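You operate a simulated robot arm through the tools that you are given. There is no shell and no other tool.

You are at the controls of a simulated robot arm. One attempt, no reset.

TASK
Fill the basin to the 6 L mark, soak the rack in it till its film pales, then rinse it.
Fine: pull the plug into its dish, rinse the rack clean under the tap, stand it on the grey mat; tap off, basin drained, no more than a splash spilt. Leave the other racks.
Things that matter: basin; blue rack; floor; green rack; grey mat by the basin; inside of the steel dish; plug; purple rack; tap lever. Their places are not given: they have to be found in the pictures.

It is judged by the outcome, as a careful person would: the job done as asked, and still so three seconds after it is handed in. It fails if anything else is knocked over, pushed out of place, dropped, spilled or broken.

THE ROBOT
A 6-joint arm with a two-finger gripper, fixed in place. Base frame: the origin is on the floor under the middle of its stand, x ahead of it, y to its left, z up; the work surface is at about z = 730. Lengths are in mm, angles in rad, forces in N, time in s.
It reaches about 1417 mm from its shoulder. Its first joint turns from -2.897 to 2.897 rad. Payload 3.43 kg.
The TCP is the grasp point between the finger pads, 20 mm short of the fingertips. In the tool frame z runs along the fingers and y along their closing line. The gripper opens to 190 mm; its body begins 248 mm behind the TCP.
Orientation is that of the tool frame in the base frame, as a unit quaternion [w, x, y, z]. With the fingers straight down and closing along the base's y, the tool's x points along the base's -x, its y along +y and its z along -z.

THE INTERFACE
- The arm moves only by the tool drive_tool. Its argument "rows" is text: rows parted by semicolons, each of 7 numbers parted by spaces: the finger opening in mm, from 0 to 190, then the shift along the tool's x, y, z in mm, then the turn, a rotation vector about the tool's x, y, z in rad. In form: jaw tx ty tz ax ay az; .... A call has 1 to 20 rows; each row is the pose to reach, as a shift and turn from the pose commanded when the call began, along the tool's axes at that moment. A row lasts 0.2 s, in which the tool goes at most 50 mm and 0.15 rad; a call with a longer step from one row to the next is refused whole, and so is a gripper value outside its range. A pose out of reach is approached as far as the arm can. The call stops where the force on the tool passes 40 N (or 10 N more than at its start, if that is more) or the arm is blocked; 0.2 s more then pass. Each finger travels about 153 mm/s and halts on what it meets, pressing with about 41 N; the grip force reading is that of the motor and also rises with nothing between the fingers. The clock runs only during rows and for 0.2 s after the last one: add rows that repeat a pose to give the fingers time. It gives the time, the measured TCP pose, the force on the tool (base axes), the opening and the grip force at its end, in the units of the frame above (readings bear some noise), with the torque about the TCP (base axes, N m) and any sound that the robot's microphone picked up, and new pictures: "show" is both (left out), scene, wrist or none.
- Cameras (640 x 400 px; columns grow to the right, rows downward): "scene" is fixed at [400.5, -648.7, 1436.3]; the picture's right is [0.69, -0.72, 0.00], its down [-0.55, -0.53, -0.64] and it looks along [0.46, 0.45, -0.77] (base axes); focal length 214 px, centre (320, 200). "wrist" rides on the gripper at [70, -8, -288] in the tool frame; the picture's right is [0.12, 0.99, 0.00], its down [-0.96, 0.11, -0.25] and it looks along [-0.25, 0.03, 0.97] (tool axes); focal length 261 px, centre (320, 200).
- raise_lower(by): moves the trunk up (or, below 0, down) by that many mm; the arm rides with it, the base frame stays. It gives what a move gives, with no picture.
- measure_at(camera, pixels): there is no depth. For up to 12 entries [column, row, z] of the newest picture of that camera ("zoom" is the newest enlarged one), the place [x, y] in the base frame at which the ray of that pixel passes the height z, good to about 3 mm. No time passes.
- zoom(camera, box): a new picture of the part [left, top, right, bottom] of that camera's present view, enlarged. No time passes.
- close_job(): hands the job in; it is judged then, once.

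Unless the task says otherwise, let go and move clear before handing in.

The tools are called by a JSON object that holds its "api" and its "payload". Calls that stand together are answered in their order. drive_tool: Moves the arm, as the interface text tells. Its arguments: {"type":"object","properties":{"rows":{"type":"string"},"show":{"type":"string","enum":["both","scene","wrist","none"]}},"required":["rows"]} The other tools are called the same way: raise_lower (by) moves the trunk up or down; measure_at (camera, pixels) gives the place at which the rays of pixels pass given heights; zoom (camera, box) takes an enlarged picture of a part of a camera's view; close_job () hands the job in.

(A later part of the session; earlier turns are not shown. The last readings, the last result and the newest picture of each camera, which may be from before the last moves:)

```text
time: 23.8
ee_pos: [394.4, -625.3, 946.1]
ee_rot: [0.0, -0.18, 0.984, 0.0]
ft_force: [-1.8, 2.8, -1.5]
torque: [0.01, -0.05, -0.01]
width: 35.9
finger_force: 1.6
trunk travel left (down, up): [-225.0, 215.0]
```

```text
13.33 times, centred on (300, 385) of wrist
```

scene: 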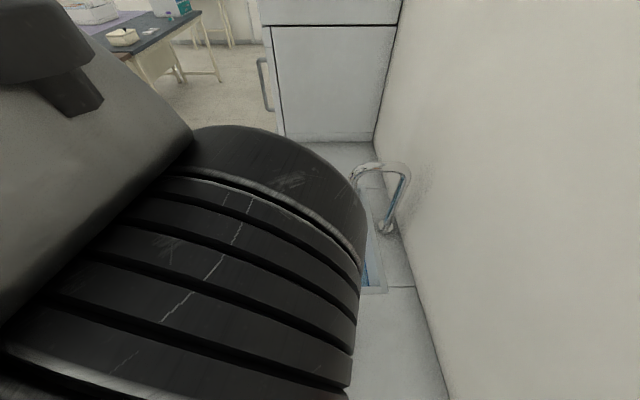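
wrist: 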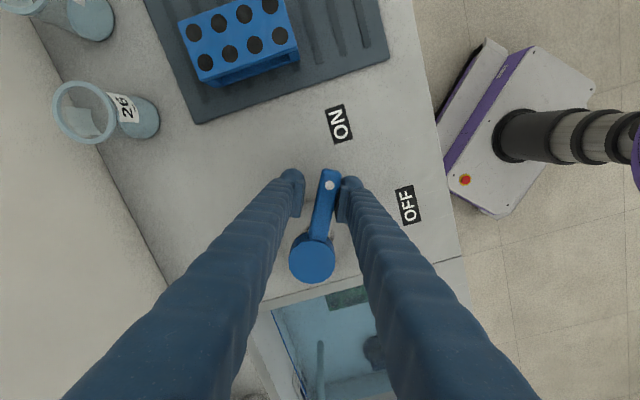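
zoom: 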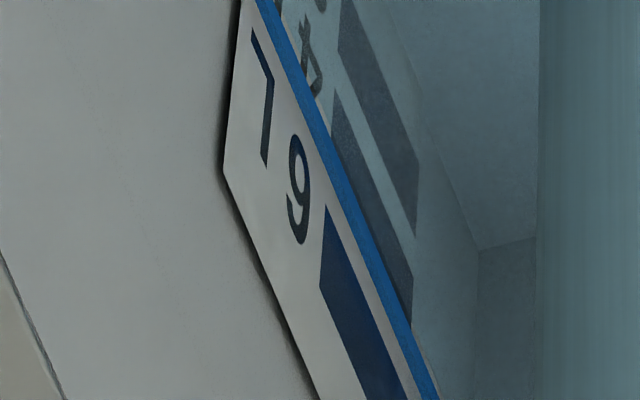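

By this reading the level is about 4.6 L, rising around 0.23 L/s. I'll run 3 s more and re-read before closing.

{"api": "drive_tool", "payload": {"rows": "34 0 0 0 0 0 0; 34 0 0 0 0 0 0; 34 0 0 0 0 0 0; 34 0 0 0 0 0 0; 34 0 0 0 0 0 0; 34 0 0 0 0 0 0; 34 0 0 0 0 0 0; 34 0 0 0 0 0 0; 34 0 0 0 0 0 0; 34 0 0 0 0 0 0; 34 0 0 0 0 0 0; 34 0 0 0 0 0 0; 34 0 0 0 0 0 0; 34 0 0 0 0 0 0", "show": "wrist"}}

{"api": "zoom", "payload": {"camera": "wrist", "box": [288, 370, 312, 400]}}

```text
time: 26.8
ee_pos: [393.7, -625.6, 946.1]
ee_rot: [0.0, -0.179, 0.984, 0.001]
ft_force: [-0.4, 2.2, 0.6]
torque: [-0.02, 0.03, -0.05]
width: 35.7
finger_force: 1.2
trunk travel left (down, up): [-225.0, 215.0]
```

wrist: 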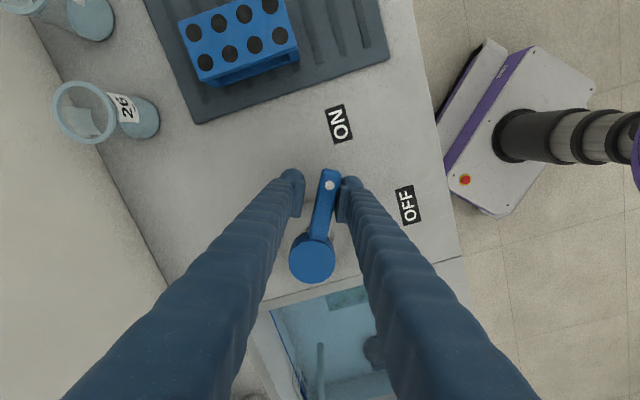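

```text
13.33 times, centred on (300, 385) of wrist
```

zoom: 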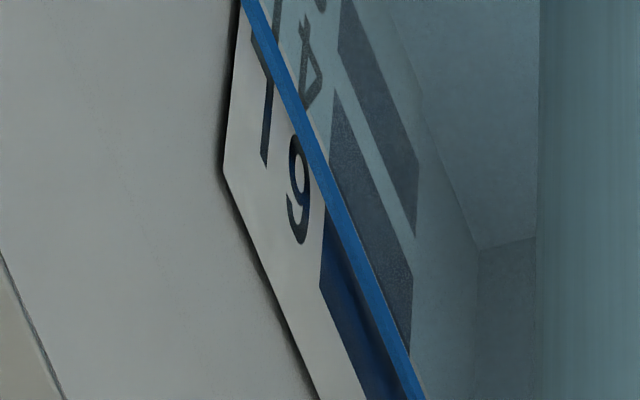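

The water edge has moved onto the 6 bar's lower edge, at about 5.1 L and rising near 0.18 L/s. I'll run 3 s more, then read and close.

{"api": "drive_tool", "payload": {"rows": "34 0 0 0 0 0 0; 34 0 0 0 0 0 0; 34 0 0 0 0 0 0; 34 0 0 0 0 0 0; 34 0 0 0 0 0 0; 34 0 0 0 0 0 0; 34 0 0 0 0 0 0; 34 0 0 0 0 0 0; 34 0 0 0 0 0 0; 34 0 0 0 0 0 0; 34 0 0 0 0 0 0; 34 0 0 0 0 0 0; 34 0 0 0 0 0 0; 34 0 0 0 0 0 0; 34 0 0 0 0 0 0", "show": "wrist"}}

{"api": "zoom", "payload": {"camera": "wrist", "box": [288, 370, 312, 400]}}

```text
time: 30.0
ee_pos: [393.6, -626.4, 946.7]
ee_rot: [0.0, -0.18, 0.984, 0.0]
ft_force: [-1.3, 2.3, -0.9]
torque: [-0.04, -0.03, -0.08]
width: 35.6
finger_force: 1.3
trunk travel left (down, up): [-225.0, 215.0]
```

wrist: 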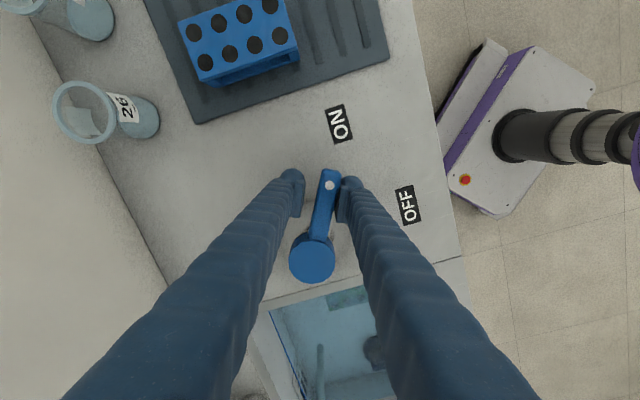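

```text
13.33 times, centred on (300, 385) of wrist
```

zoom: 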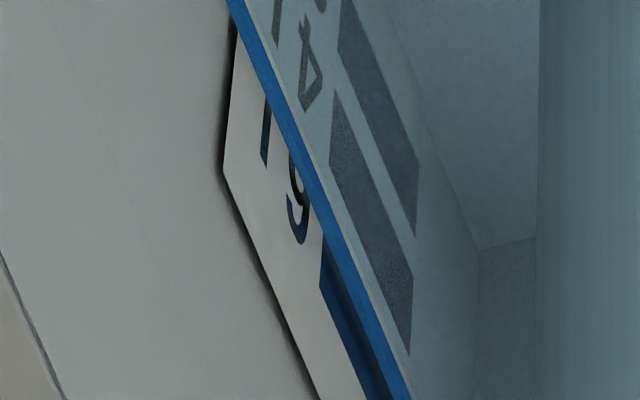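

The level is around 5.6 L, on the lower half of the 6 bar. I'll hold 1.2 s and then swing the lever back to OFF in the same call, so the edge settles mid-bar.

{"api": "drive_tool", "payload": {"rows": "34 0 0 0 0 0 0; 34 0 0 0 0 0 0; 34 0 0 0 0 0 0; 34 0 0 0 0 0 0; 34 0 0 0 0 0 0; 34 0 0 0 0 0 0; 34 -0.7 9.7 0 0 0 0.14; 34 -2.7 19.15 0 0 0 0.28; 34 -6.0 28.3 0 0 0 0.42; 34 -10.6 36.8 0 0 0 0.56; 34 -16.3 44.6 0 0 0 0.70; 34 -23.1 51.6 0 0 0 0.84; 34 -30.7 57.5 0 0 0 0.98; 34 -39.1 62.4 0 0 0 1.12; 34 -48.1 66.0 0 0 0 1.26; 34 -48.1 66.0 0 0 0 1.26"}}

{"api": "zoom", "payload": {"camera": "wrist", "box": [440, 270, 540, 330]}}

{"api": "zoom", "payload": {"camera": "scene", "box": [260, 180, 420, 300]}}

```text
time: 33.4
ee_pos: [413.8, -544.9, 945.6]
ee_rot: [0.0, 0.435, 0.9, 0.001]
ft_force: [-4.5, -5.2, -1.2]
torque: [0.09, -0.11, 0.18]
width: 37.7
finger_force: 3.9
trunk travel left (down, up): [-225.0, 215.0]
```

scene: 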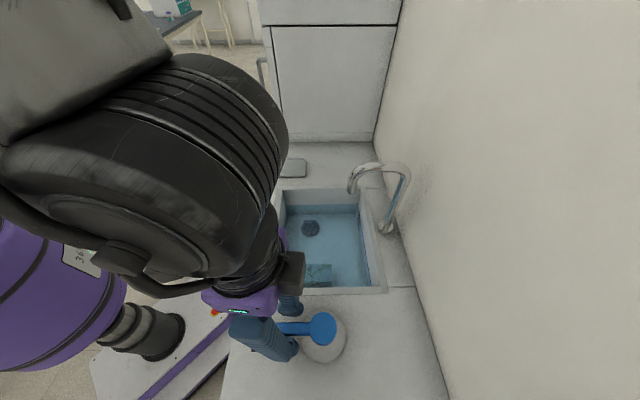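
wrist: 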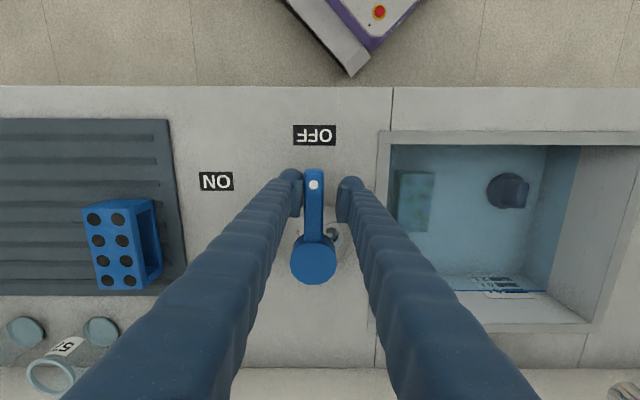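

```text
6.40 times, centred on (490, 300) of wrist
```

zoom: 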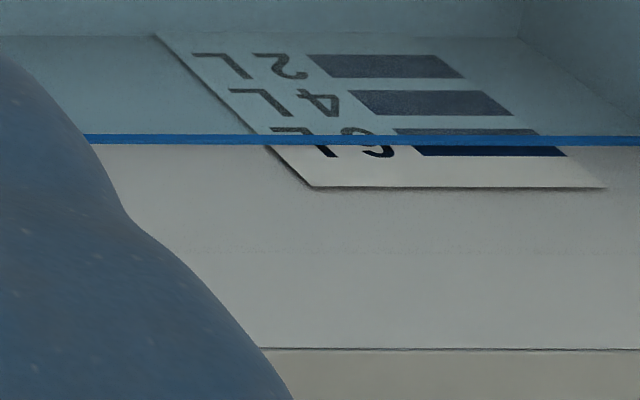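

```text
3.33 times, centred on (340, 240) of scene
```

zoom: 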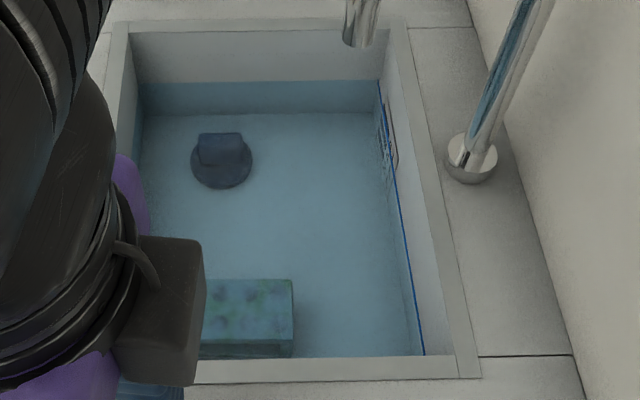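

The water edge sits mid-way on the 6 L bar (zoom row ~141 against the bar's 129–157), the spout is dry, and the lever is at its OFF stop. I'll ease off, open, lift clear and move above the basin to watch the soak.

{"api": "drive_tool", "payload": {"rows": "34 -0.2 -5.5 0 0 0 -0.08; 60 -0.2 -5.5 0 0 0 -0.08; 80 -0.2 -5.5 0 0 0 -0.08; 80 -0.2 -5.5 -45 0 0 -0.08; 80 -0.2 -5.5 -90 0 0 -0.08; 80 -0.2 -5.5 -135 0 0 -0.08; 80 -0.2 -5.5 -180 0 0 -0.08; 80 -0.2 -5.5 -225 0 0 -0.08; 80 -0.2 -5.5 -260 0 0 -0.08; 80 -5 40 -265 0 0 -0.08; 80 -10 85 -265 0 0 -0.08; 80 -15 130 -265 0 0 -0.08; 80 -20 175 -265 0 0 -0.08; 80 -25 220 -265 0 0 -0.08; 80 -27 265 -265 0 0 -0.08"}}

{"api": "zoom", "payload": {"camera": "scene", "box": [240, 170, 420, 360]}}

```text
time: 36.6
ee_pos: [640.1, -401.8, 1212.1]
ee_rot: [-0.001, 0.398, 0.917, 0.0]
ft_force: [1.1, -0.1, -0.3]
torque: [0.01, 0.08, 0.01]
width: 80.0
finger_force: 0.1
trunk travel left (down, up): [-225.0, 215.0]
```

scene: 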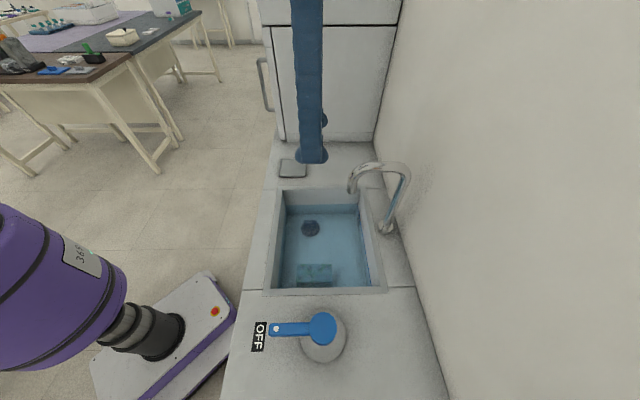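
wrist: 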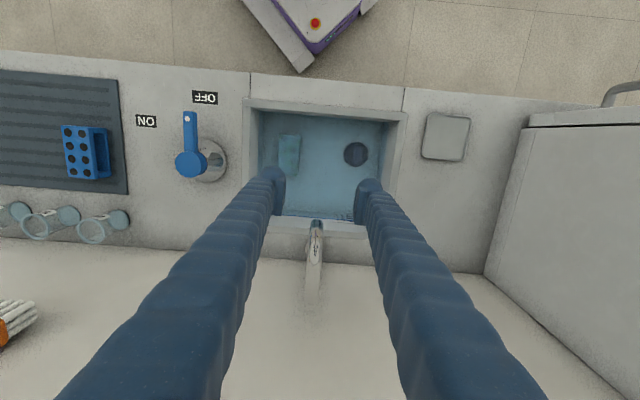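

```text
2.11 times, centred on (330, 265) of scene
```

zoom: 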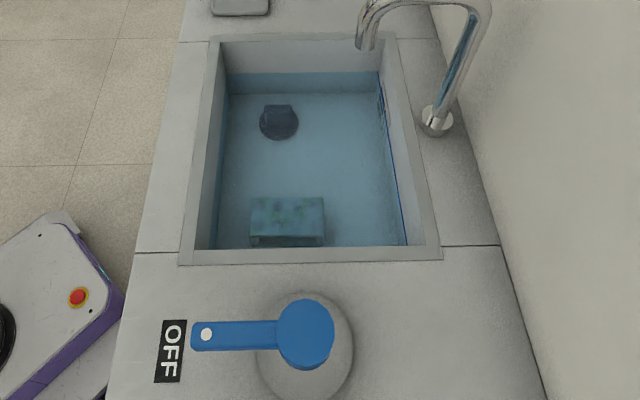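

The tap is off and there's a clear view of the basin from above. I'll look at the rack's film and measure the plug, the dish and the basin's inner edges.

{"api": "zoom", "payload": {"camera": "wrist", "box": [240, 95, 410, 225]}}

{"api": "zoom", "payload": {"camera": "scene", "box": [290, 255, 345, 295]}}

{"api": "measure_at", "payload": {"camera": "wrist", "pixels": [[355, 154, 730], [355, 154, 760], [289, 155, 770], [289, 155, 750], [445, 136, 885], [394, 122, 880], [260, 110, 880], [406, 112, 880], [245, 100, 880], [316, 222, 1055], [187, 163, 955], [189, 119, 950]]}}

{"api": "measure_at", "payload": {"camera": "scene", "pixels": [[311, 228, 730], [311, 228, 760], [314, 270, 770], [314, 270, 750], [292.5, 167.5, 885], [350, 191, 1055], [351, 193, 1040], [284, 191, 880], [356, 190, 880], [368, 288, 880], [271, 290, 880]]}}

```text
3.08 times, centred on (325, 160) of wrist
```

zoom: 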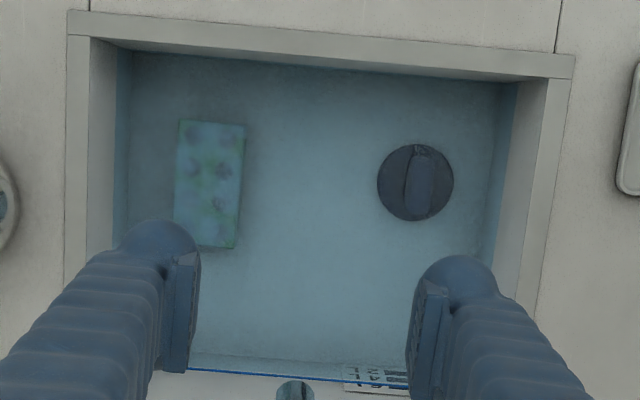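

```text
10.00 times, centred on (318, 275) of scene
```

zoom: 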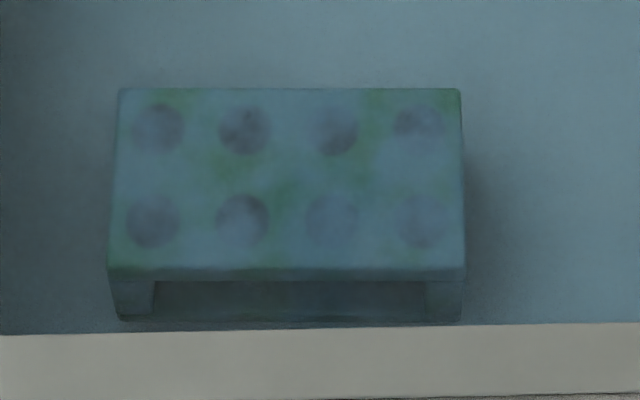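

```text
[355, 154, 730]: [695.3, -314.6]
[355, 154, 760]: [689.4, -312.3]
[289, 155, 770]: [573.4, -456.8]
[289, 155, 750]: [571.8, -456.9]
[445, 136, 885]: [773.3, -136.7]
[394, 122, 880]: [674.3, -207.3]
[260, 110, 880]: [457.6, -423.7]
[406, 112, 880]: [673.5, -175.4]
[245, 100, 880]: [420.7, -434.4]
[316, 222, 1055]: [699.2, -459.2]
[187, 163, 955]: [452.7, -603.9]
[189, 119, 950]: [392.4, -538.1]
```

```text
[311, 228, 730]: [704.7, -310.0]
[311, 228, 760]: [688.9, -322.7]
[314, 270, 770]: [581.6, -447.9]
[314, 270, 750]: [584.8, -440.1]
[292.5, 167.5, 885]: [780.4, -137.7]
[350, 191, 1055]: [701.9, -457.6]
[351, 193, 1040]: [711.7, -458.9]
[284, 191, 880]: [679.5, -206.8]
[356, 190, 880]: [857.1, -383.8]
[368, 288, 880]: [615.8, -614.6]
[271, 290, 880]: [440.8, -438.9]
```

The film is already paling to a milky green in the zoomed views. I'll hold for 4 s more and compare, so I pull the plug only once it stops changing.

{"api": "drive_tool", "payload": {"rows": "80 0 0 0 0 0 0; 80 0 0 0 0 0 0; 80 0 0 0 0 0 0; 80 0 0 0 0 0 0; 80 0 0 0 0 0 0; 80 0 0 0 0 0 0; 80 0 0 0 0 0 0; 80 0 0 0 0 0 0; 80 0 0 0 0 0 0; 80 0 0 0 0 0 0; 80 0 0 0 0 0 0; 80 0 0 0 0 0 0; 80 0 0 0 0 0 0; 80 0 0 0 0 0 0; 80 0 0 0 0 0 0; 80 0 0 0 0 0 0; 80 0 0 0 0 0 0; 80 0 0 0 0 0 0; 80 0 0 0 0 0 0; 80 0 0 0 0 0 0", "show": "none"}}

{"api": "zoom", "payload": {"camera": "scene", "box": [290, 255, 345, 295]}}

{"api": "zoom", "payload": {"camera": "wrist", "box": [325, 125, 395, 185]}}

{"api": "zoom", "payload": {"camera": "wrist", "box": [255, 120, 325, 190]}}

```text
time: 40.8
ee_pos: [638.7, -402.5, 1211.1]
ee_rot: [0.0, 0.398, 0.917, 0.0]
ft_force: [-0.2, 0.7, 0.6]
torque: [-0.01, 0.0, -0.02]
width: 79.9
finger_force: 0.0
trunk travel left (down, up): [-225.0, 215.0]
```

```text
10.00 times, centred on (318, 275) of scene
```

zoom: 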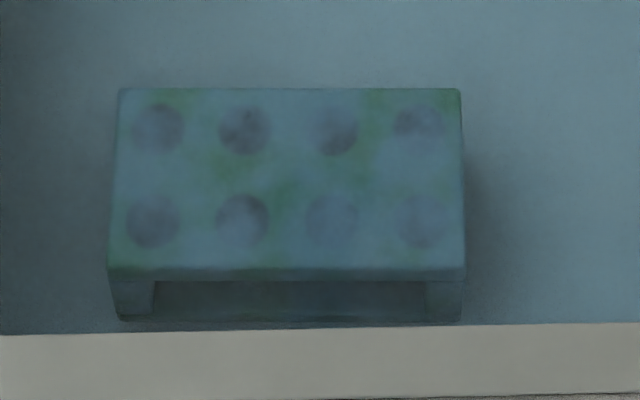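

```text
6.67 times, centred on (360, 155) of wrist
```

zoom: 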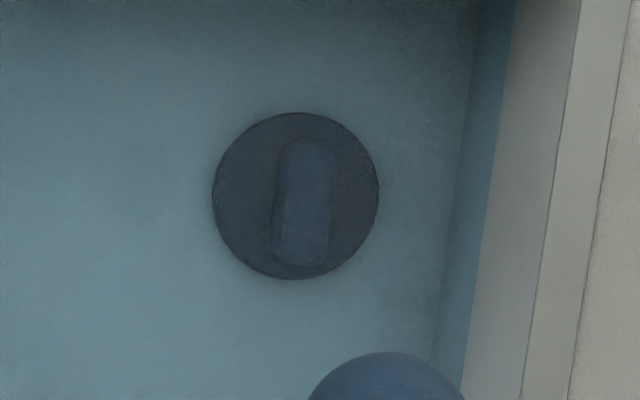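

```text
5.71 times, centred on (290, 155) of wrist
```

zoom: 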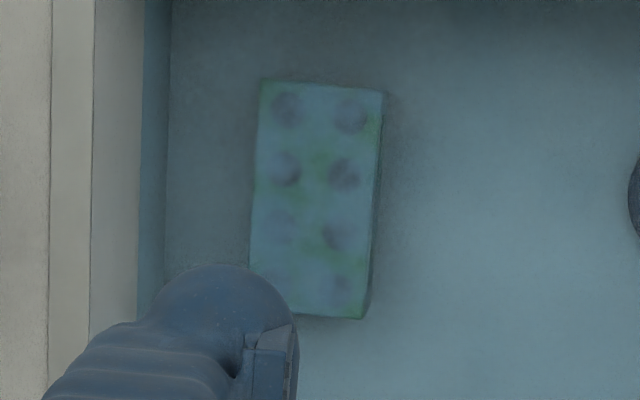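

The film looks the same as 4 s ago: evenly pale now, where it was dark at the start. I'll measure the plug handle, then keep soaking while I move above it.

{"api": "measure_at", "payload": {"camera": "wrist", "pixels": [[358.2, 155.75, 745], [358.2, 155.75, 735], [356.2, 154.4, 715], [356.2, 154.4, 705], [287, 153, 765], [320, 218, 1050]]}}

{"api": "zoom", "payload": {"camera": "scene", "box": [290, 210, 340, 245]}}

```text
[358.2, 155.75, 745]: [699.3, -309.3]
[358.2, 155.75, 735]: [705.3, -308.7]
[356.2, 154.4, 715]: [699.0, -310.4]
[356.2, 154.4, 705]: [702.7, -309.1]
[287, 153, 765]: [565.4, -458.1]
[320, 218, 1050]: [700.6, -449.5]
```

```text
11.43 times, centred on (315, 228) of scene
```

zoom: 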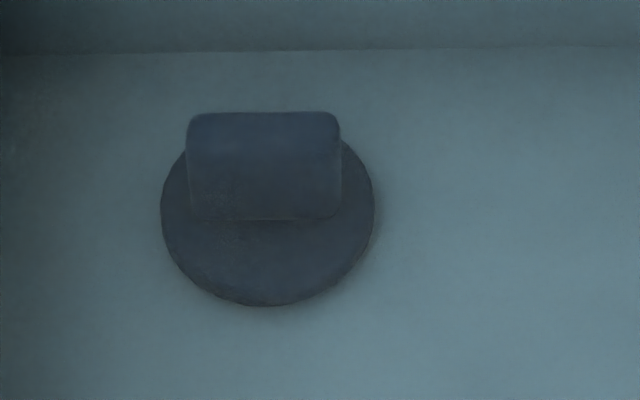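

The plug handle is a bar about 22×54 mm, centred near (700,-310) with its top around z 747, and it lies square to the closing line. I'll move above it with the jaws at 50 mm, staying high enough to clear the spout, and check alignment.

{"api": "drive_tool", "payload": {"rows": "70 9 36 0 0 0 0; 60 18 72 0 0 0 0; 50 26 107 0 0 0 0; 50 26 107 45 0 0 0; 50 26 107 90 0 0 0; 50 26 107 135 0 0 0; 50 26 107 175 0 0 0; 50 26 107 211 0 0 0; 50 26 107 211 0 0 0"}}

{"api": "zoom", "payload": {"camera": "wrist", "box": [240, 120, 400, 240]}}

{"api": "zoom", "payload": {"camera": "scene", "box": [240, 130, 420, 300]}}

```text
time: 42.8
ee_pos: [701.7, -311.7, 998.7]
ee_rot: [0.0, 0.398, 0.917, 0.0]
ft_force: [0.1, -0.3, -0.5]
torque: [0.02, -0.03, 0.0]
width: 50.2
finger_force: 0.0
trunk travel left (down, up): [-225.0, 215.0]
```

scene: 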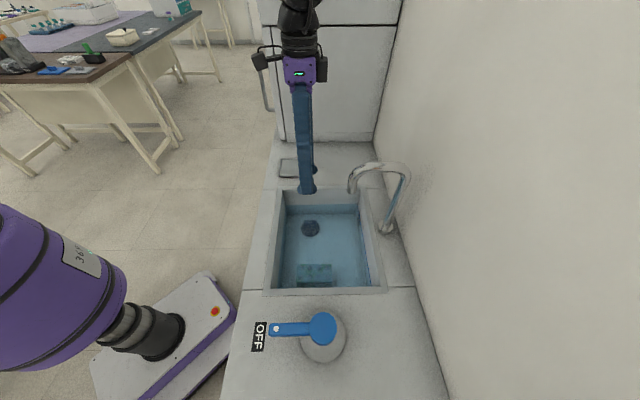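
wrist: 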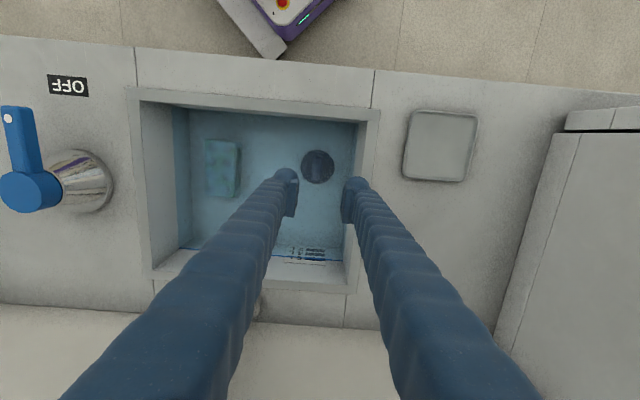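

```text
3.33 times, centred on (320, 180) of wrist
```

zoom: 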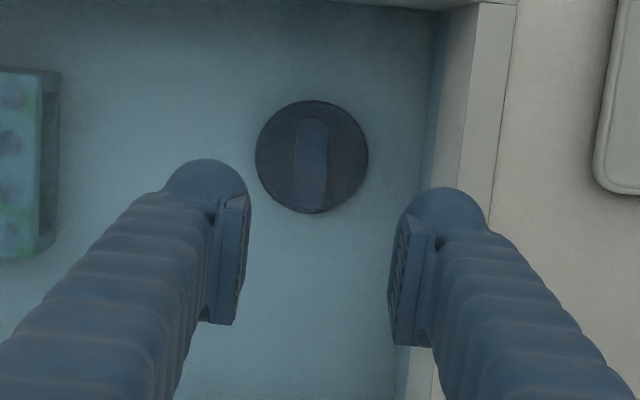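

```text
2.35 times, centred on (330, 215) of scene
```

zoom: 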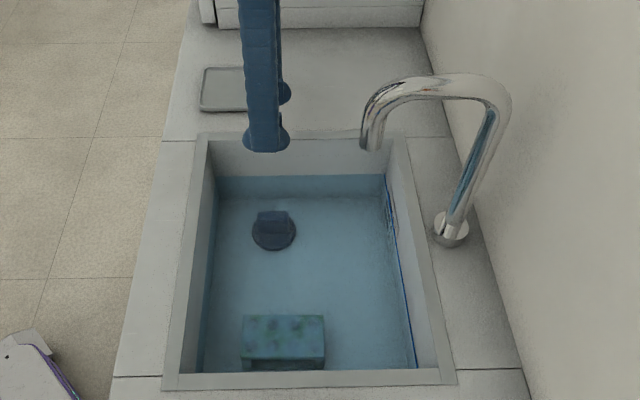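

The plug handle appears at (317,169), almost centred between the fingertips, and the gripper body is well away from the spout. I'll measure the handle again from this closer pose to correct the last few millimetres.

{"api": "measure_at", "payload": {"camera": "wrist", "pixels": [[317, 169.5, 747], [317, 169.5, 740], [317.5, 167, 712], [317.5, 167, 718], [440, 146, 890], [375, 118, 880], [355, 125, 880], [223, 168, 765]]}}

{"api": "zoom", "payload": {"camera": "wrist", "box": [295, 145, 345, 190]}}

{"api": "zoom", "payload": {"camera": "scene", "box": [290, 255, 345, 295]}}

```text
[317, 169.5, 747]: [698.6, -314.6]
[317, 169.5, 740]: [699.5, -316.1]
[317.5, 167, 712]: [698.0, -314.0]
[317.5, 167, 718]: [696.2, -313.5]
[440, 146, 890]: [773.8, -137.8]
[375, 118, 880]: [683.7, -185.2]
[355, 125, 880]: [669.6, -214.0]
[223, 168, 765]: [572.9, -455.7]
```

```text
8.89 times, centred on (320, 168) of wrist
```

zoom: 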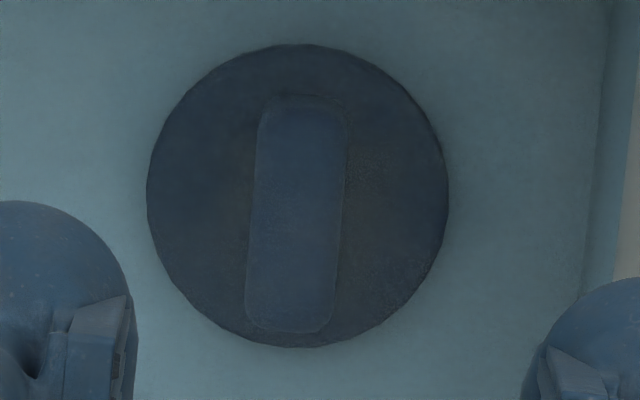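

```text
10.00 times, centred on (318, 275) of scene
```

zoom: 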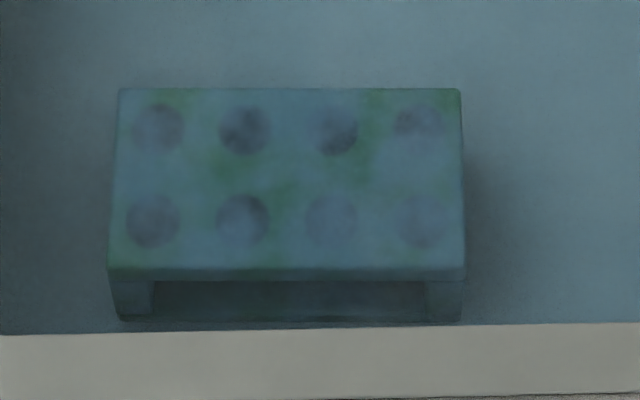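

The handle is centred at about (698,-314.5), so I need a 4 mm correction. I'll lower the fingers around the handle with tips stopping just above the disc, then close.

{"api": "drive_tool", "payload": {"rows": "48 -0.9 -4.3 40 0 0 0; 46 -0.9 -4.3 85 0 0 0; 46 -0.9 -4.3 130 0 0 0; 46 -0.9 -4.3 175 0 0 0; 46 -0.9 -4.3 215 0 0 0; 46 -0.9 -4.3 240 0 0 0; 46 -0.9 -4.3 253 0 0 0; 46 -0.9 -4.3 260 0 0 0; 46 -0.9 -4.3 260 0 0 0"}}

{"api": "zoom", "payload": {"camera": "wrist", "box": [240, 120, 400, 240]}}

{"api": "zoom", "payload": {"camera": "scene", "box": [240, 100, 420, 300]}}

```text
time: 44.3
ee_pos: [697.5, -312.8, 761.1]
ee_rot: [0.001, 0.398, 0.917, 0.0]
ft_force: [-8.8, 2.0, 18.5]
torque: [-0.02, 0.22, -0.1]
width: 45.9
finger_force: 0.0
trunk travel left (down, up): [-225.0, 215.0]
stopped in row 7: the force on the tool passed its limit at 48 N (the readings are from after the stop); the commanded pose is now the measured one
```

scene: 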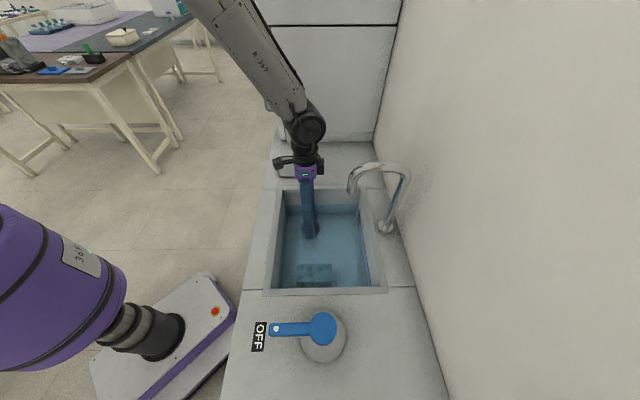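
wrist: 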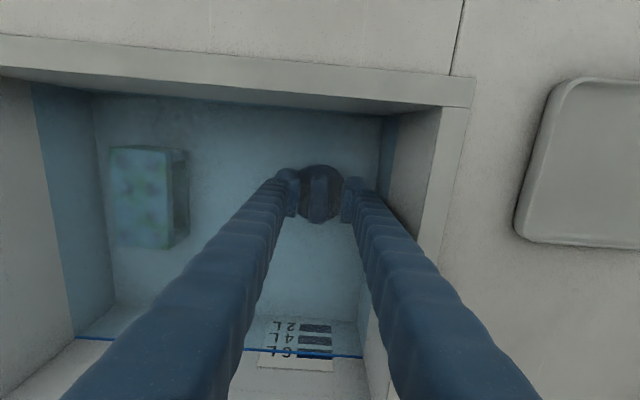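

```text
3.33 times, centred on (320, 180) of wrist
```

zoom: 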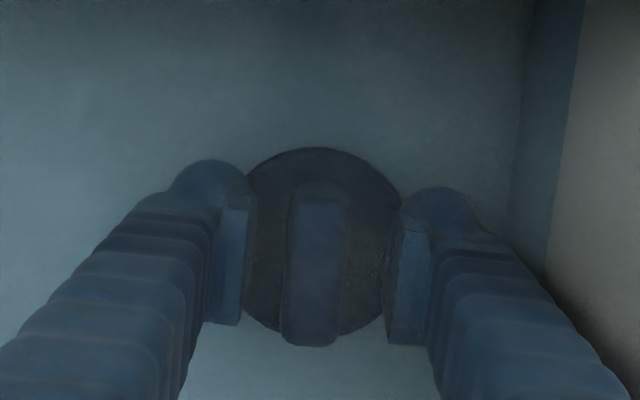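

```text
2.00 times, centred on (330, 200) of scene
```

zoom: 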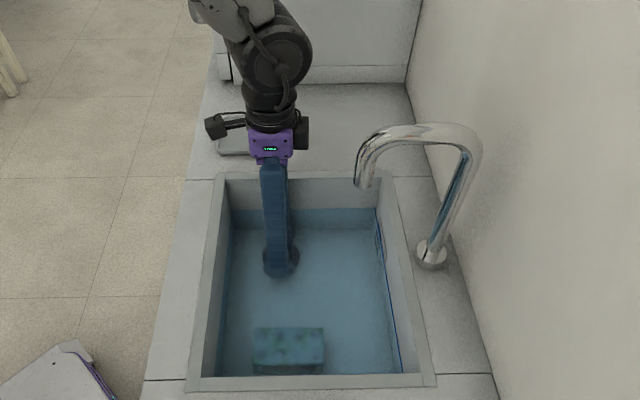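

The force stop at z≈761 shows the fingertips resting on the plug's disc, so its top is near z 741, and the handle lies centred between the pads. I'll rise 3 mm, close on the handle and check the grip.

{"api": "drive_tool", "payload": {"rows": "46 0 0 -3 0 0 0; 30 0 0 -3 0 0 0; 10 0 0 -3 0 0 0; 5 0 0 -3 0 0 0; 5 0 0 -3 0 0 0; 5 0 0 -3 0 0 0", "show": "wrist"}}

{"api": "zoom", "payload": {"camera": "wrist", "box": [240, 120, 400, 240]}}

{"api": "zoom", "payload": {"camera": "wrist", "box": [90, 120, 210, 260]}}

```text
time: 45.7
ee_pos: [699.1, -312.9, 762.8]
ee_rot: [0.002, 0.398, 0.918, 0.0]
ft_force: [0.3, 0.0, 0.8]
torque: [0.02, 0.0, 0.0]
width: 18.8
finger_force: 41.1
trunk travel left (down, up): [-225.0, 215.0]
```

wrist: 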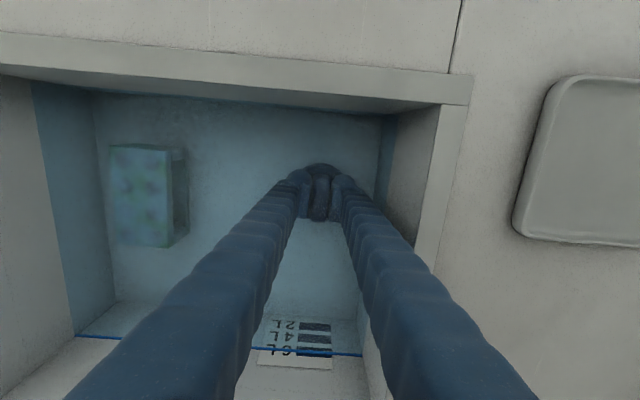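

```text
3.33 times, centred on (320, 180) of wrist
```

zoom: 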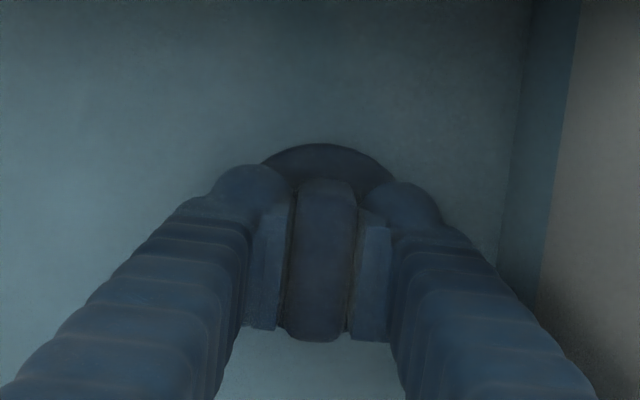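

```text
2.86 times, centred on (150, 190) of wrist
```

zoom: 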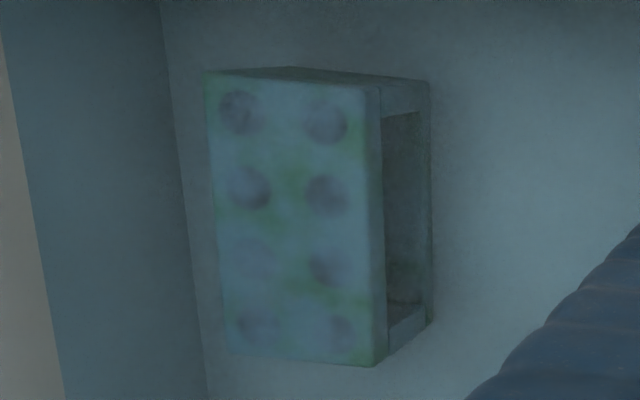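

The handle is gripped (18.8 mm, 41 N) and the rack's film looks pale. Extra soaking costs nothing, so I'll hold 4 s more and compare once before draining.

{"api": "drive_tool", "payload": {"rows": "5 0 0 -3 0 0 0; 5 0 0 -3 0 0 0; 5 0 0 -3 0 0 0; 5 0 0 -3 0 0 0; 5 0 0 -3 0 0 0; 5 0 0 -3 0 0 0; 5 0 0 -3 0 0 0; 5 0 0 -3 0 0 0; 5 0 0 -3 0 0 0; 5 0 0 -3 0 0 0; 5 0 0 -3 0 0 0; 5 0 0 -3 0 0 0; 5 0 0 -3 0 0 0; 5 0 0 -3 0 0 0; 5 0 0 -3 0 0 0; 5 0 0 -3 0 0 0; 5 0 0 -3 0 0 0; 5 0 0 -3 0 0 0; 5 0 0 -3 0 0 0; 5 0 0 -3 0 0 0", "show": "none"}}

{"api": "zoom", "payload": {"camera": "wrist", "box": [90, 120, 210, 260]}}

{"api": "zoom", "payload": {"camera": "scene", "box": [290, 255, 345, 295]}}

{"api": "zoom", "payload": {"camera": "wrist", "box": [230, 310, 370, 380]}}

```text
time: 49.9
ee_pos: [699.2, -313.0, 765.4]
ee_rot: [0.001, 0.398, 0.917, -0.001]
ft_force: [0.6, 0.2, -0.8]
torque: [0.0, -0.03, -0.02]
width: 18.4
finger_force: 40.9
trunk travel left (down, up): [-225.0, 215.0]
```

```text
2.86 times, centred on (150, 190) of wrist
```

zoom: 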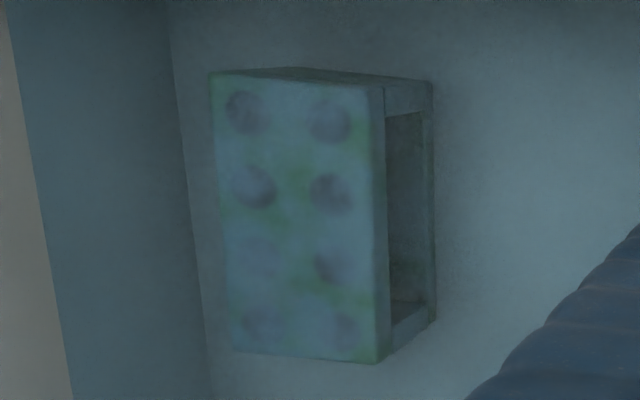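

```text
10.00 times, centred on (318, 275) of scene
```

zoom: 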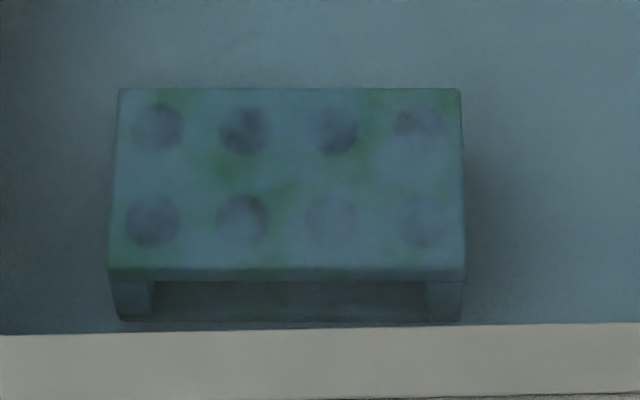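

```text
4.57 times, centred on (300, 345) of wrist
```

zoom: 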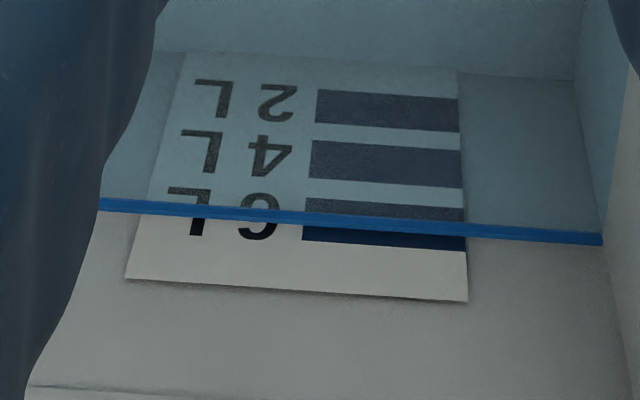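

The film is unchanged and pale, and the level is exactly mid-bar on 6 L. I'll pull the plug straight up slowly, then raise it clear of the rim.

{"api": "drive_tool", "payload": {"rows": "5 0 0 -5 0 0 0; 5 0 0 -15 0 0 0; 5 0 0 -30 0 0 0; 5 0 0 -55 0 0 0; 5 0 0 -85 0 0 0; 5 0 0 -120 0 0 0; 5 0 0 -160 0 0 0; 5 0 0 -200 0 0 0; 5 0 0 -240 0 0 0; 5 0 0 -240 0 0 0; 5 0 0 -240 0 0 0; 5 0 0 -240 0 0 0; 5 0 0 -240 0 0 0; 5 0 0 -240 0 0 0"}}

{"api": "zoom", "payload": {"camera": "scene", "box": [240, 130, 420, 300]}}

{"api": "zoom", "payload": {"camera": "wrist", "box": [240, 100, 480, 250]}}

```text
time: 52.9
ee_pos: [697.9, -313.4, 1006.7]
ee_rot: [0.001, 0.398, 0.918, -0.001]
ft_force: [-0.7, 0.0, -0.1]
torque: [-0.02, 0.0, 0.02]
width: 18.3
finger_force: 40.9
trunk travel left (down, up): [-225.0, 215.0]
```

scene: 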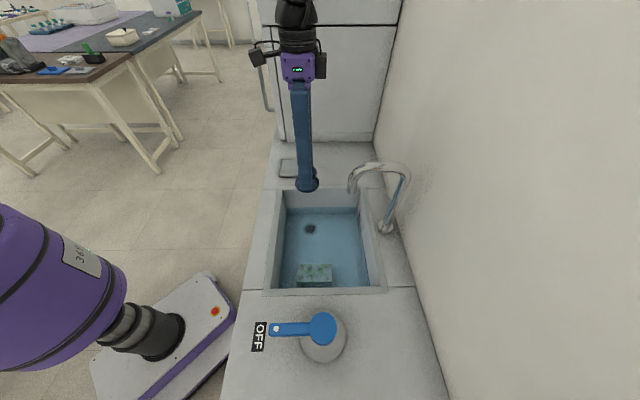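
wrist: 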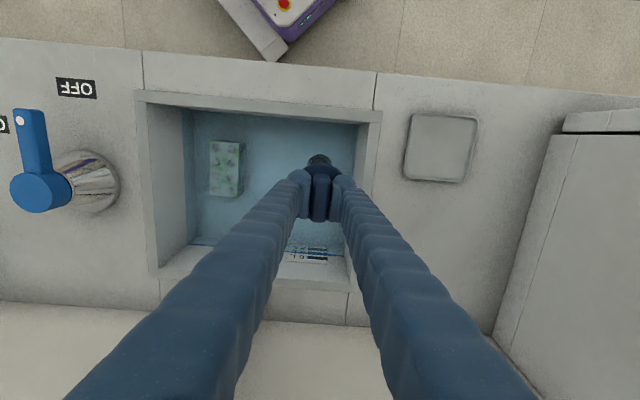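

```text
2.35 times, centred on (330, 215) of scene
```

zoom: 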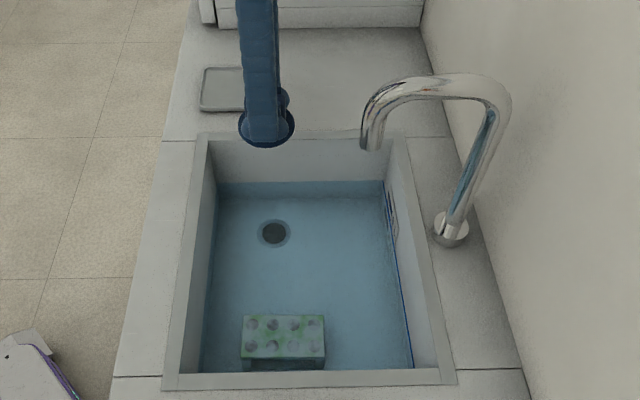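

```text
2.67 times, centred on (360, 175) of wrist
```

zoom: 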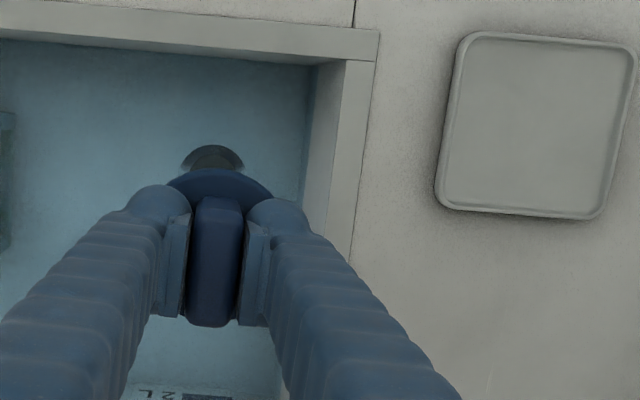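

The plug is out and held (18.3 mm), and the basin is draining. The dish is fully visible at (441,148) in the wrist view, so I'll measure its corners to centre the drop.

{"api": "measure_at", "payload": {"camera": "wrist", "pixels": [[412.4, 112.1, 890], [479, 119.6, 890], [467.9, 181.8, 890], [403.4, 176.9, 890], [440.9, 147.7, 890], [440.9, 147.7, 882]]}}

{"api": "measure_at", "payload": {"camera": "scene", "pixels": [[279, 177, 890], [305, 177, 890], [306, 159, 890], [281, 159, 890]]}}

{"api": "zoom", "payload": {"camera": "scene", "box": [270, 145, 330, 200]}}

```text
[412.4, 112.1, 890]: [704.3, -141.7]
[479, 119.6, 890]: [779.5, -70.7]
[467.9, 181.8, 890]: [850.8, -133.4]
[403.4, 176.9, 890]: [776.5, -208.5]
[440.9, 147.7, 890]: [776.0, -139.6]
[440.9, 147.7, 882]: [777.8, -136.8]
```

```text
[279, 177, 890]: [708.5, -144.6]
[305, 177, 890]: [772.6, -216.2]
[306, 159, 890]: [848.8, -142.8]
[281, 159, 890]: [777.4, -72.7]
```

```text
7.27 times, centred on (300, 172) of scene
```

zoom: 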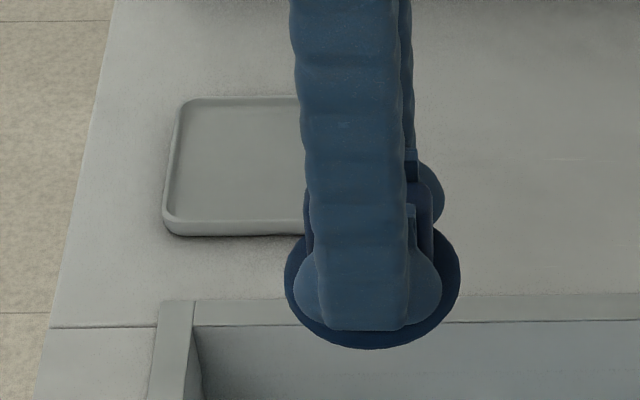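

The dish centre works out at (777.7,-139), about 104 mm square. Before moving, I'll check how close the tall cabinet beyond it is.

{"api": "measure_at", "payload": {"camera": "scene", "pixels": [[290, 141, 880], [340, 142, 880], [372, 142, 880], [272, 140, 880]]}}

{"api": "measure_at", "payload": {"camera": "wrist", "pixels": [[580, 135, 1000], [492, 345, 880], [540, 220, 880], [560, 170, 880]]}}

{"api": "zoom", "payload": {"camera": "scene", "box": [230, 0, 400, 160]}}

```text
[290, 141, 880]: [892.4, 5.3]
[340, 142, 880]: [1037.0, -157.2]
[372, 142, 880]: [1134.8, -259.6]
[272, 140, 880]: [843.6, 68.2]
```

```text
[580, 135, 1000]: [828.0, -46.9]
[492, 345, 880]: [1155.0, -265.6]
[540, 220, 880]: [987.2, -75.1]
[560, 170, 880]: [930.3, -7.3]
```

```text
2.50 times, centred on (315, 80) of scene
```

zoom: 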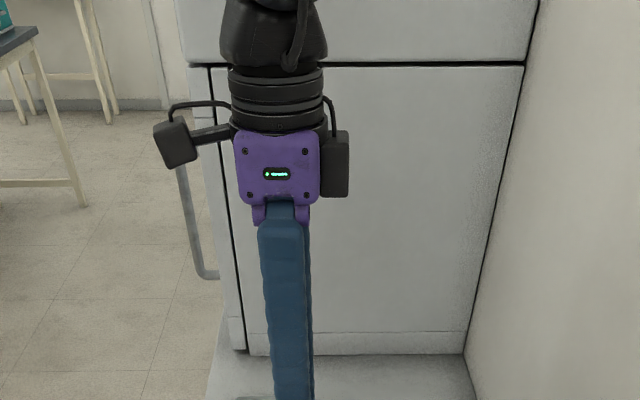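

The cabinet face is about 180 mm beyond the dish centre, so there's room. I'll carry the plug over the dish at the current height and look before lowering.

{"api": "drive_tool", "payload": {"rows": "5 14.5 35.4 0 0 0 0; 5 29 70.9 0 0 0 0; 5 43.5 106.3 0 0 0 0; 5 58 141.8 0 0 0 0; 5 72.6 177.2 0 0 0 0; 5 72.6 177.2 30 0 0 0; 5 72.6 177.2 50 0 0 0; 5 72.6 177.2 50 0 0 0"}}

{"api": "zoom", "payload": {"camera": "scene", "box": [250, 120, 350, 200]}}

{"api": "zoom", "payload": {"camera": "wrist", "box": [240, 100, 400, 240]}}

```text
time: 54.7
ee_pos: [778.5, -141.1, 953.6]
ee_rot: [0.001, 0.398, 0.917, 0.001]
ft_force: [-0.3, 0.6, -0.8]
torque: [-0.04, 0.0, 0.02]
width: 18.5
finger_force: 41.1
trunk travel left (down, up): [-225.0, 215.0]
```

scene: 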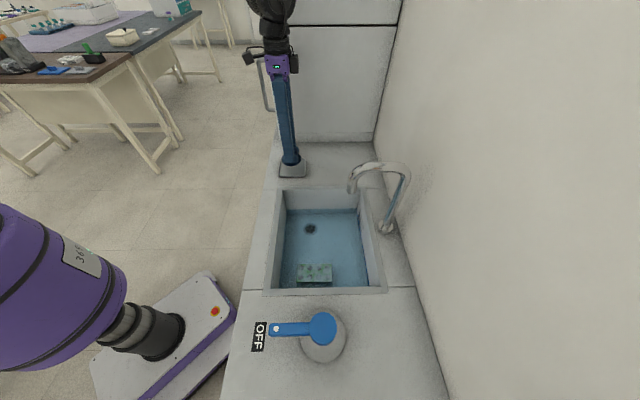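
wrist: 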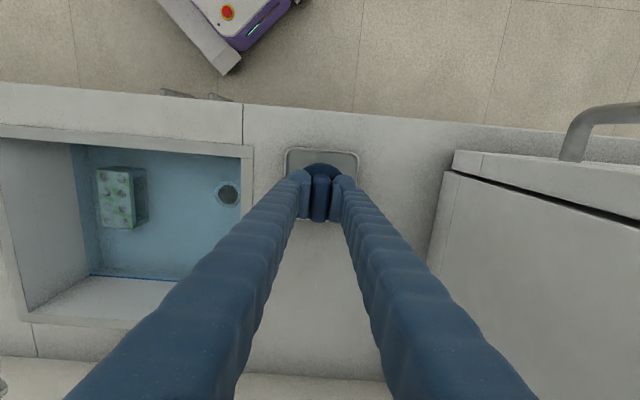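

```text
5.00 times, centred on (300, 160) of scene
```

zoom: 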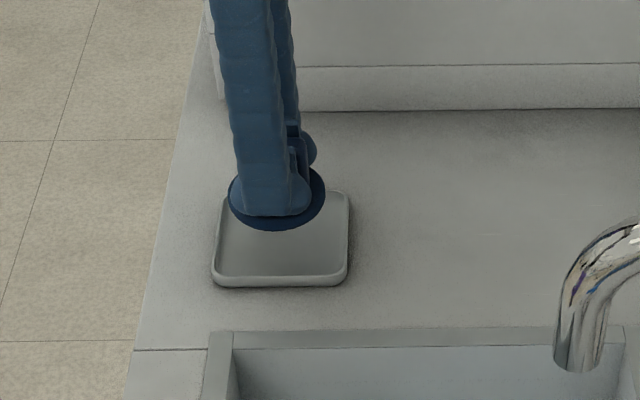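

```text
2.86 times, centred on (320, 170) of wrist
```

zoom: 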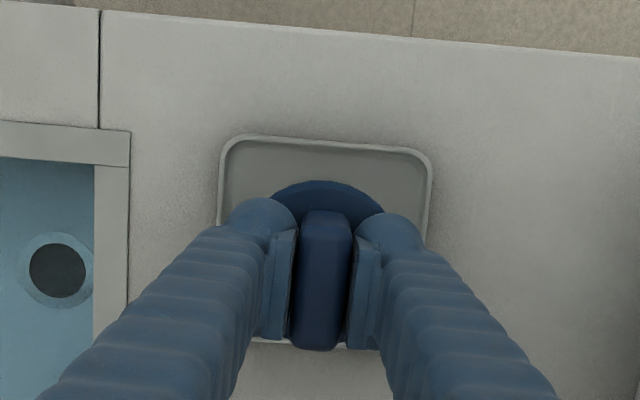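

The plug hangs centred over the dish (zoom column ~326 for both), about 35 mm up. I'll lower it gently in small steps and watch the force for contact.

{"api": "drive_tool", "payload": {"rows": "5 0 0 10 0 0 0; 5 0 0 20 0 0 0; 5 0 0 26 0 0 0; 5 0 0 29 0 0 0; 5 0 0 29 0 0 0"}}

{"api": "zoom", "payload": {"camera": "scene", "box": [265, 140, 325, 185]}}

```text
time: 55.9
ee_pos: [777.3, -139.3, 925.5]
ee_rot: [0.001, 0.398, 0.917, -0.001]
ft_force: [-0.1, 0.3, -1.5]
torque: [0.02, -0.01, -0.03]
width: 18.5
finger_force: 41.1
trunk travel left (down, up): [-225.0, 215.0]
```

scene: 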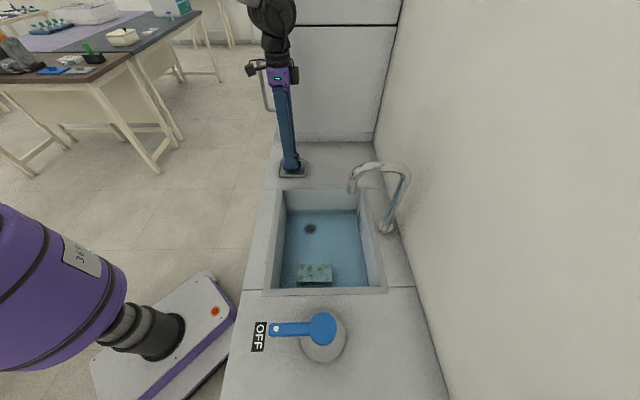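
wrist: 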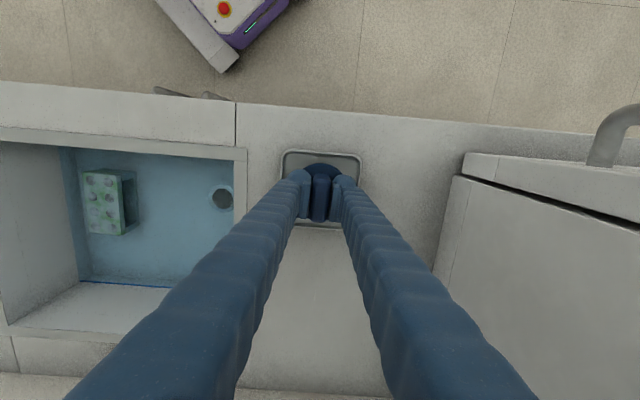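

```text
8.89 times, centred on (295, 162) of scene
```

zoom: 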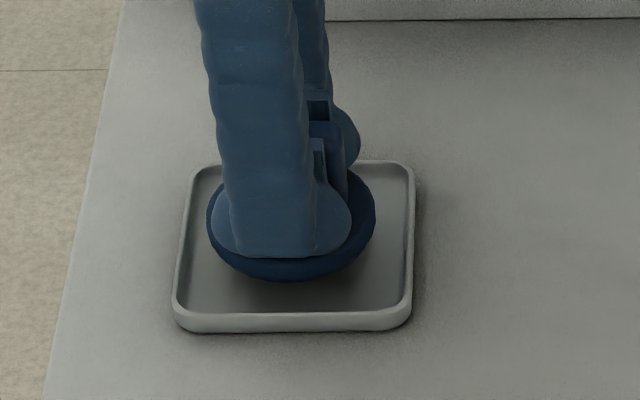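

It's still just above the dish floor, with no contact force. I'll continue down in 2 mm steps.

{"api": "drive_tool", "payload": {"rows": "5 0 0 2 0 0 0; 5 0 0 4 0 0 0; 5 0 0 6 0 0 0; 5 0 0 6 0 0 0", "show": "none"}}

{"api": "zoom", "payload": {"camera": "scene", "box": [265, 140, 325, 185]}}

```text
time: 56.9
ee_pos: [777.4, -140.5, 921.5]
ee_rot: [0.0, 0.398, 0.917, -0.001]
ft_force: [0.6, -0.1, -0.9]
torque: [0.02, 0.01, -0.02]
width: 18.4
finger_force: 41.5
trunk travel left (down, up): [-225.0, 215.0]
```

```text
8.89 times, centred on (295, 162) of scene
```

zoom: 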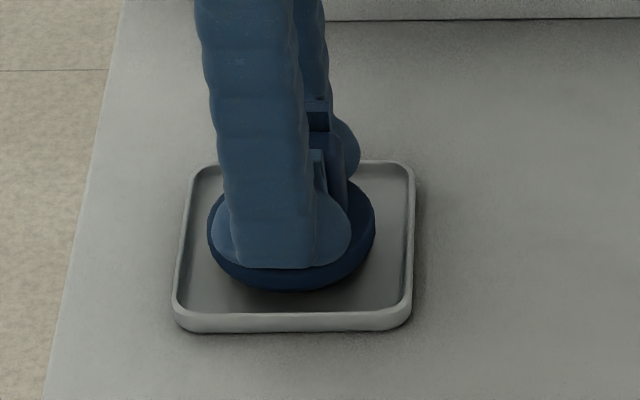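

{"api": "drive_tool", "payload": {"rows": "5 0 0 1.5 0 0 0; 5 0 0 3 0 0 0; 5 0 0 4.5 0 0 0; 5 0 0 4.5 0 0 0", "show": "none"}}

{"api": "zoom", "payload": {"camera": "scene", "box": [265, 140, 325, 185]}}

```text
time: 57.9
ee_pos: [777.6, -138.7, 917.5]
ee_rot: [0.001, 0.398, 0.917, 0.0]
ft_force: [0.2, -0.6, -0.7]
torque: [0.02, -0.01, -0.01]
width: 18.5
finger_force: 41.6
trunk travel left (down, up): [-225.0, 215.0]
```

```text
8.89 times, centred on (295, 162) of scene
```

zoom: 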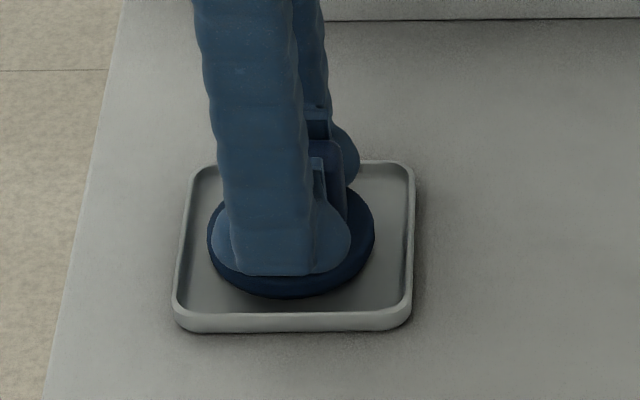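

There's still no contact, but the disc is nearly on the dish floor. I'll creep down in 1 mm steps.

{"api": "drive_tool", "payload": {"rows": "5 0 0 1 0 0 0; 5 0 0 2 0 0 0; 5 0 0 3 0 0 0; 5 0 0 4 0 0 0; 5 0 0 4 0 0 0", "show": "none"}}

{"api": "zoom", "payload": {"camera": "scene", "box": [265, 140, 325, 185]}}

```text
time: 58.9
ee_pos: [778.2, -137.8, 916.4]
ee_rot: [0.002, 0.397, 0.918, 0.001]
ft_force: [-8.4, 1.6, 16.0]
torque: [0.09, 0.19, -0.05]
width: 18.4
finger_force: 40.9
trunk travel left (down, up): [-225.0, 215.0]
stopped in row 5: the force on the tool passed its limit at 42 N (the readings are from after the stop); the commanded pose is now the measured one
```

```text
8.89 times, centred on (295, 162) of scene
```

zoom: 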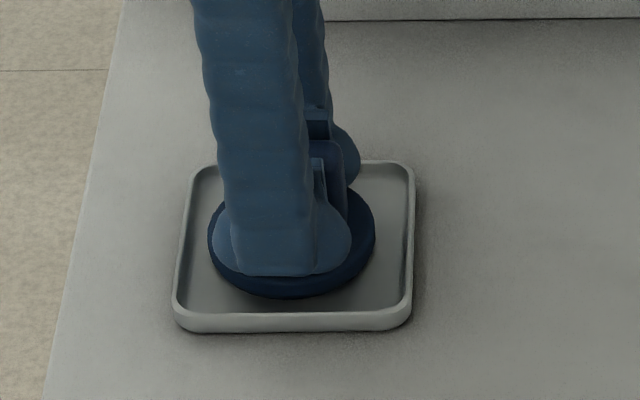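

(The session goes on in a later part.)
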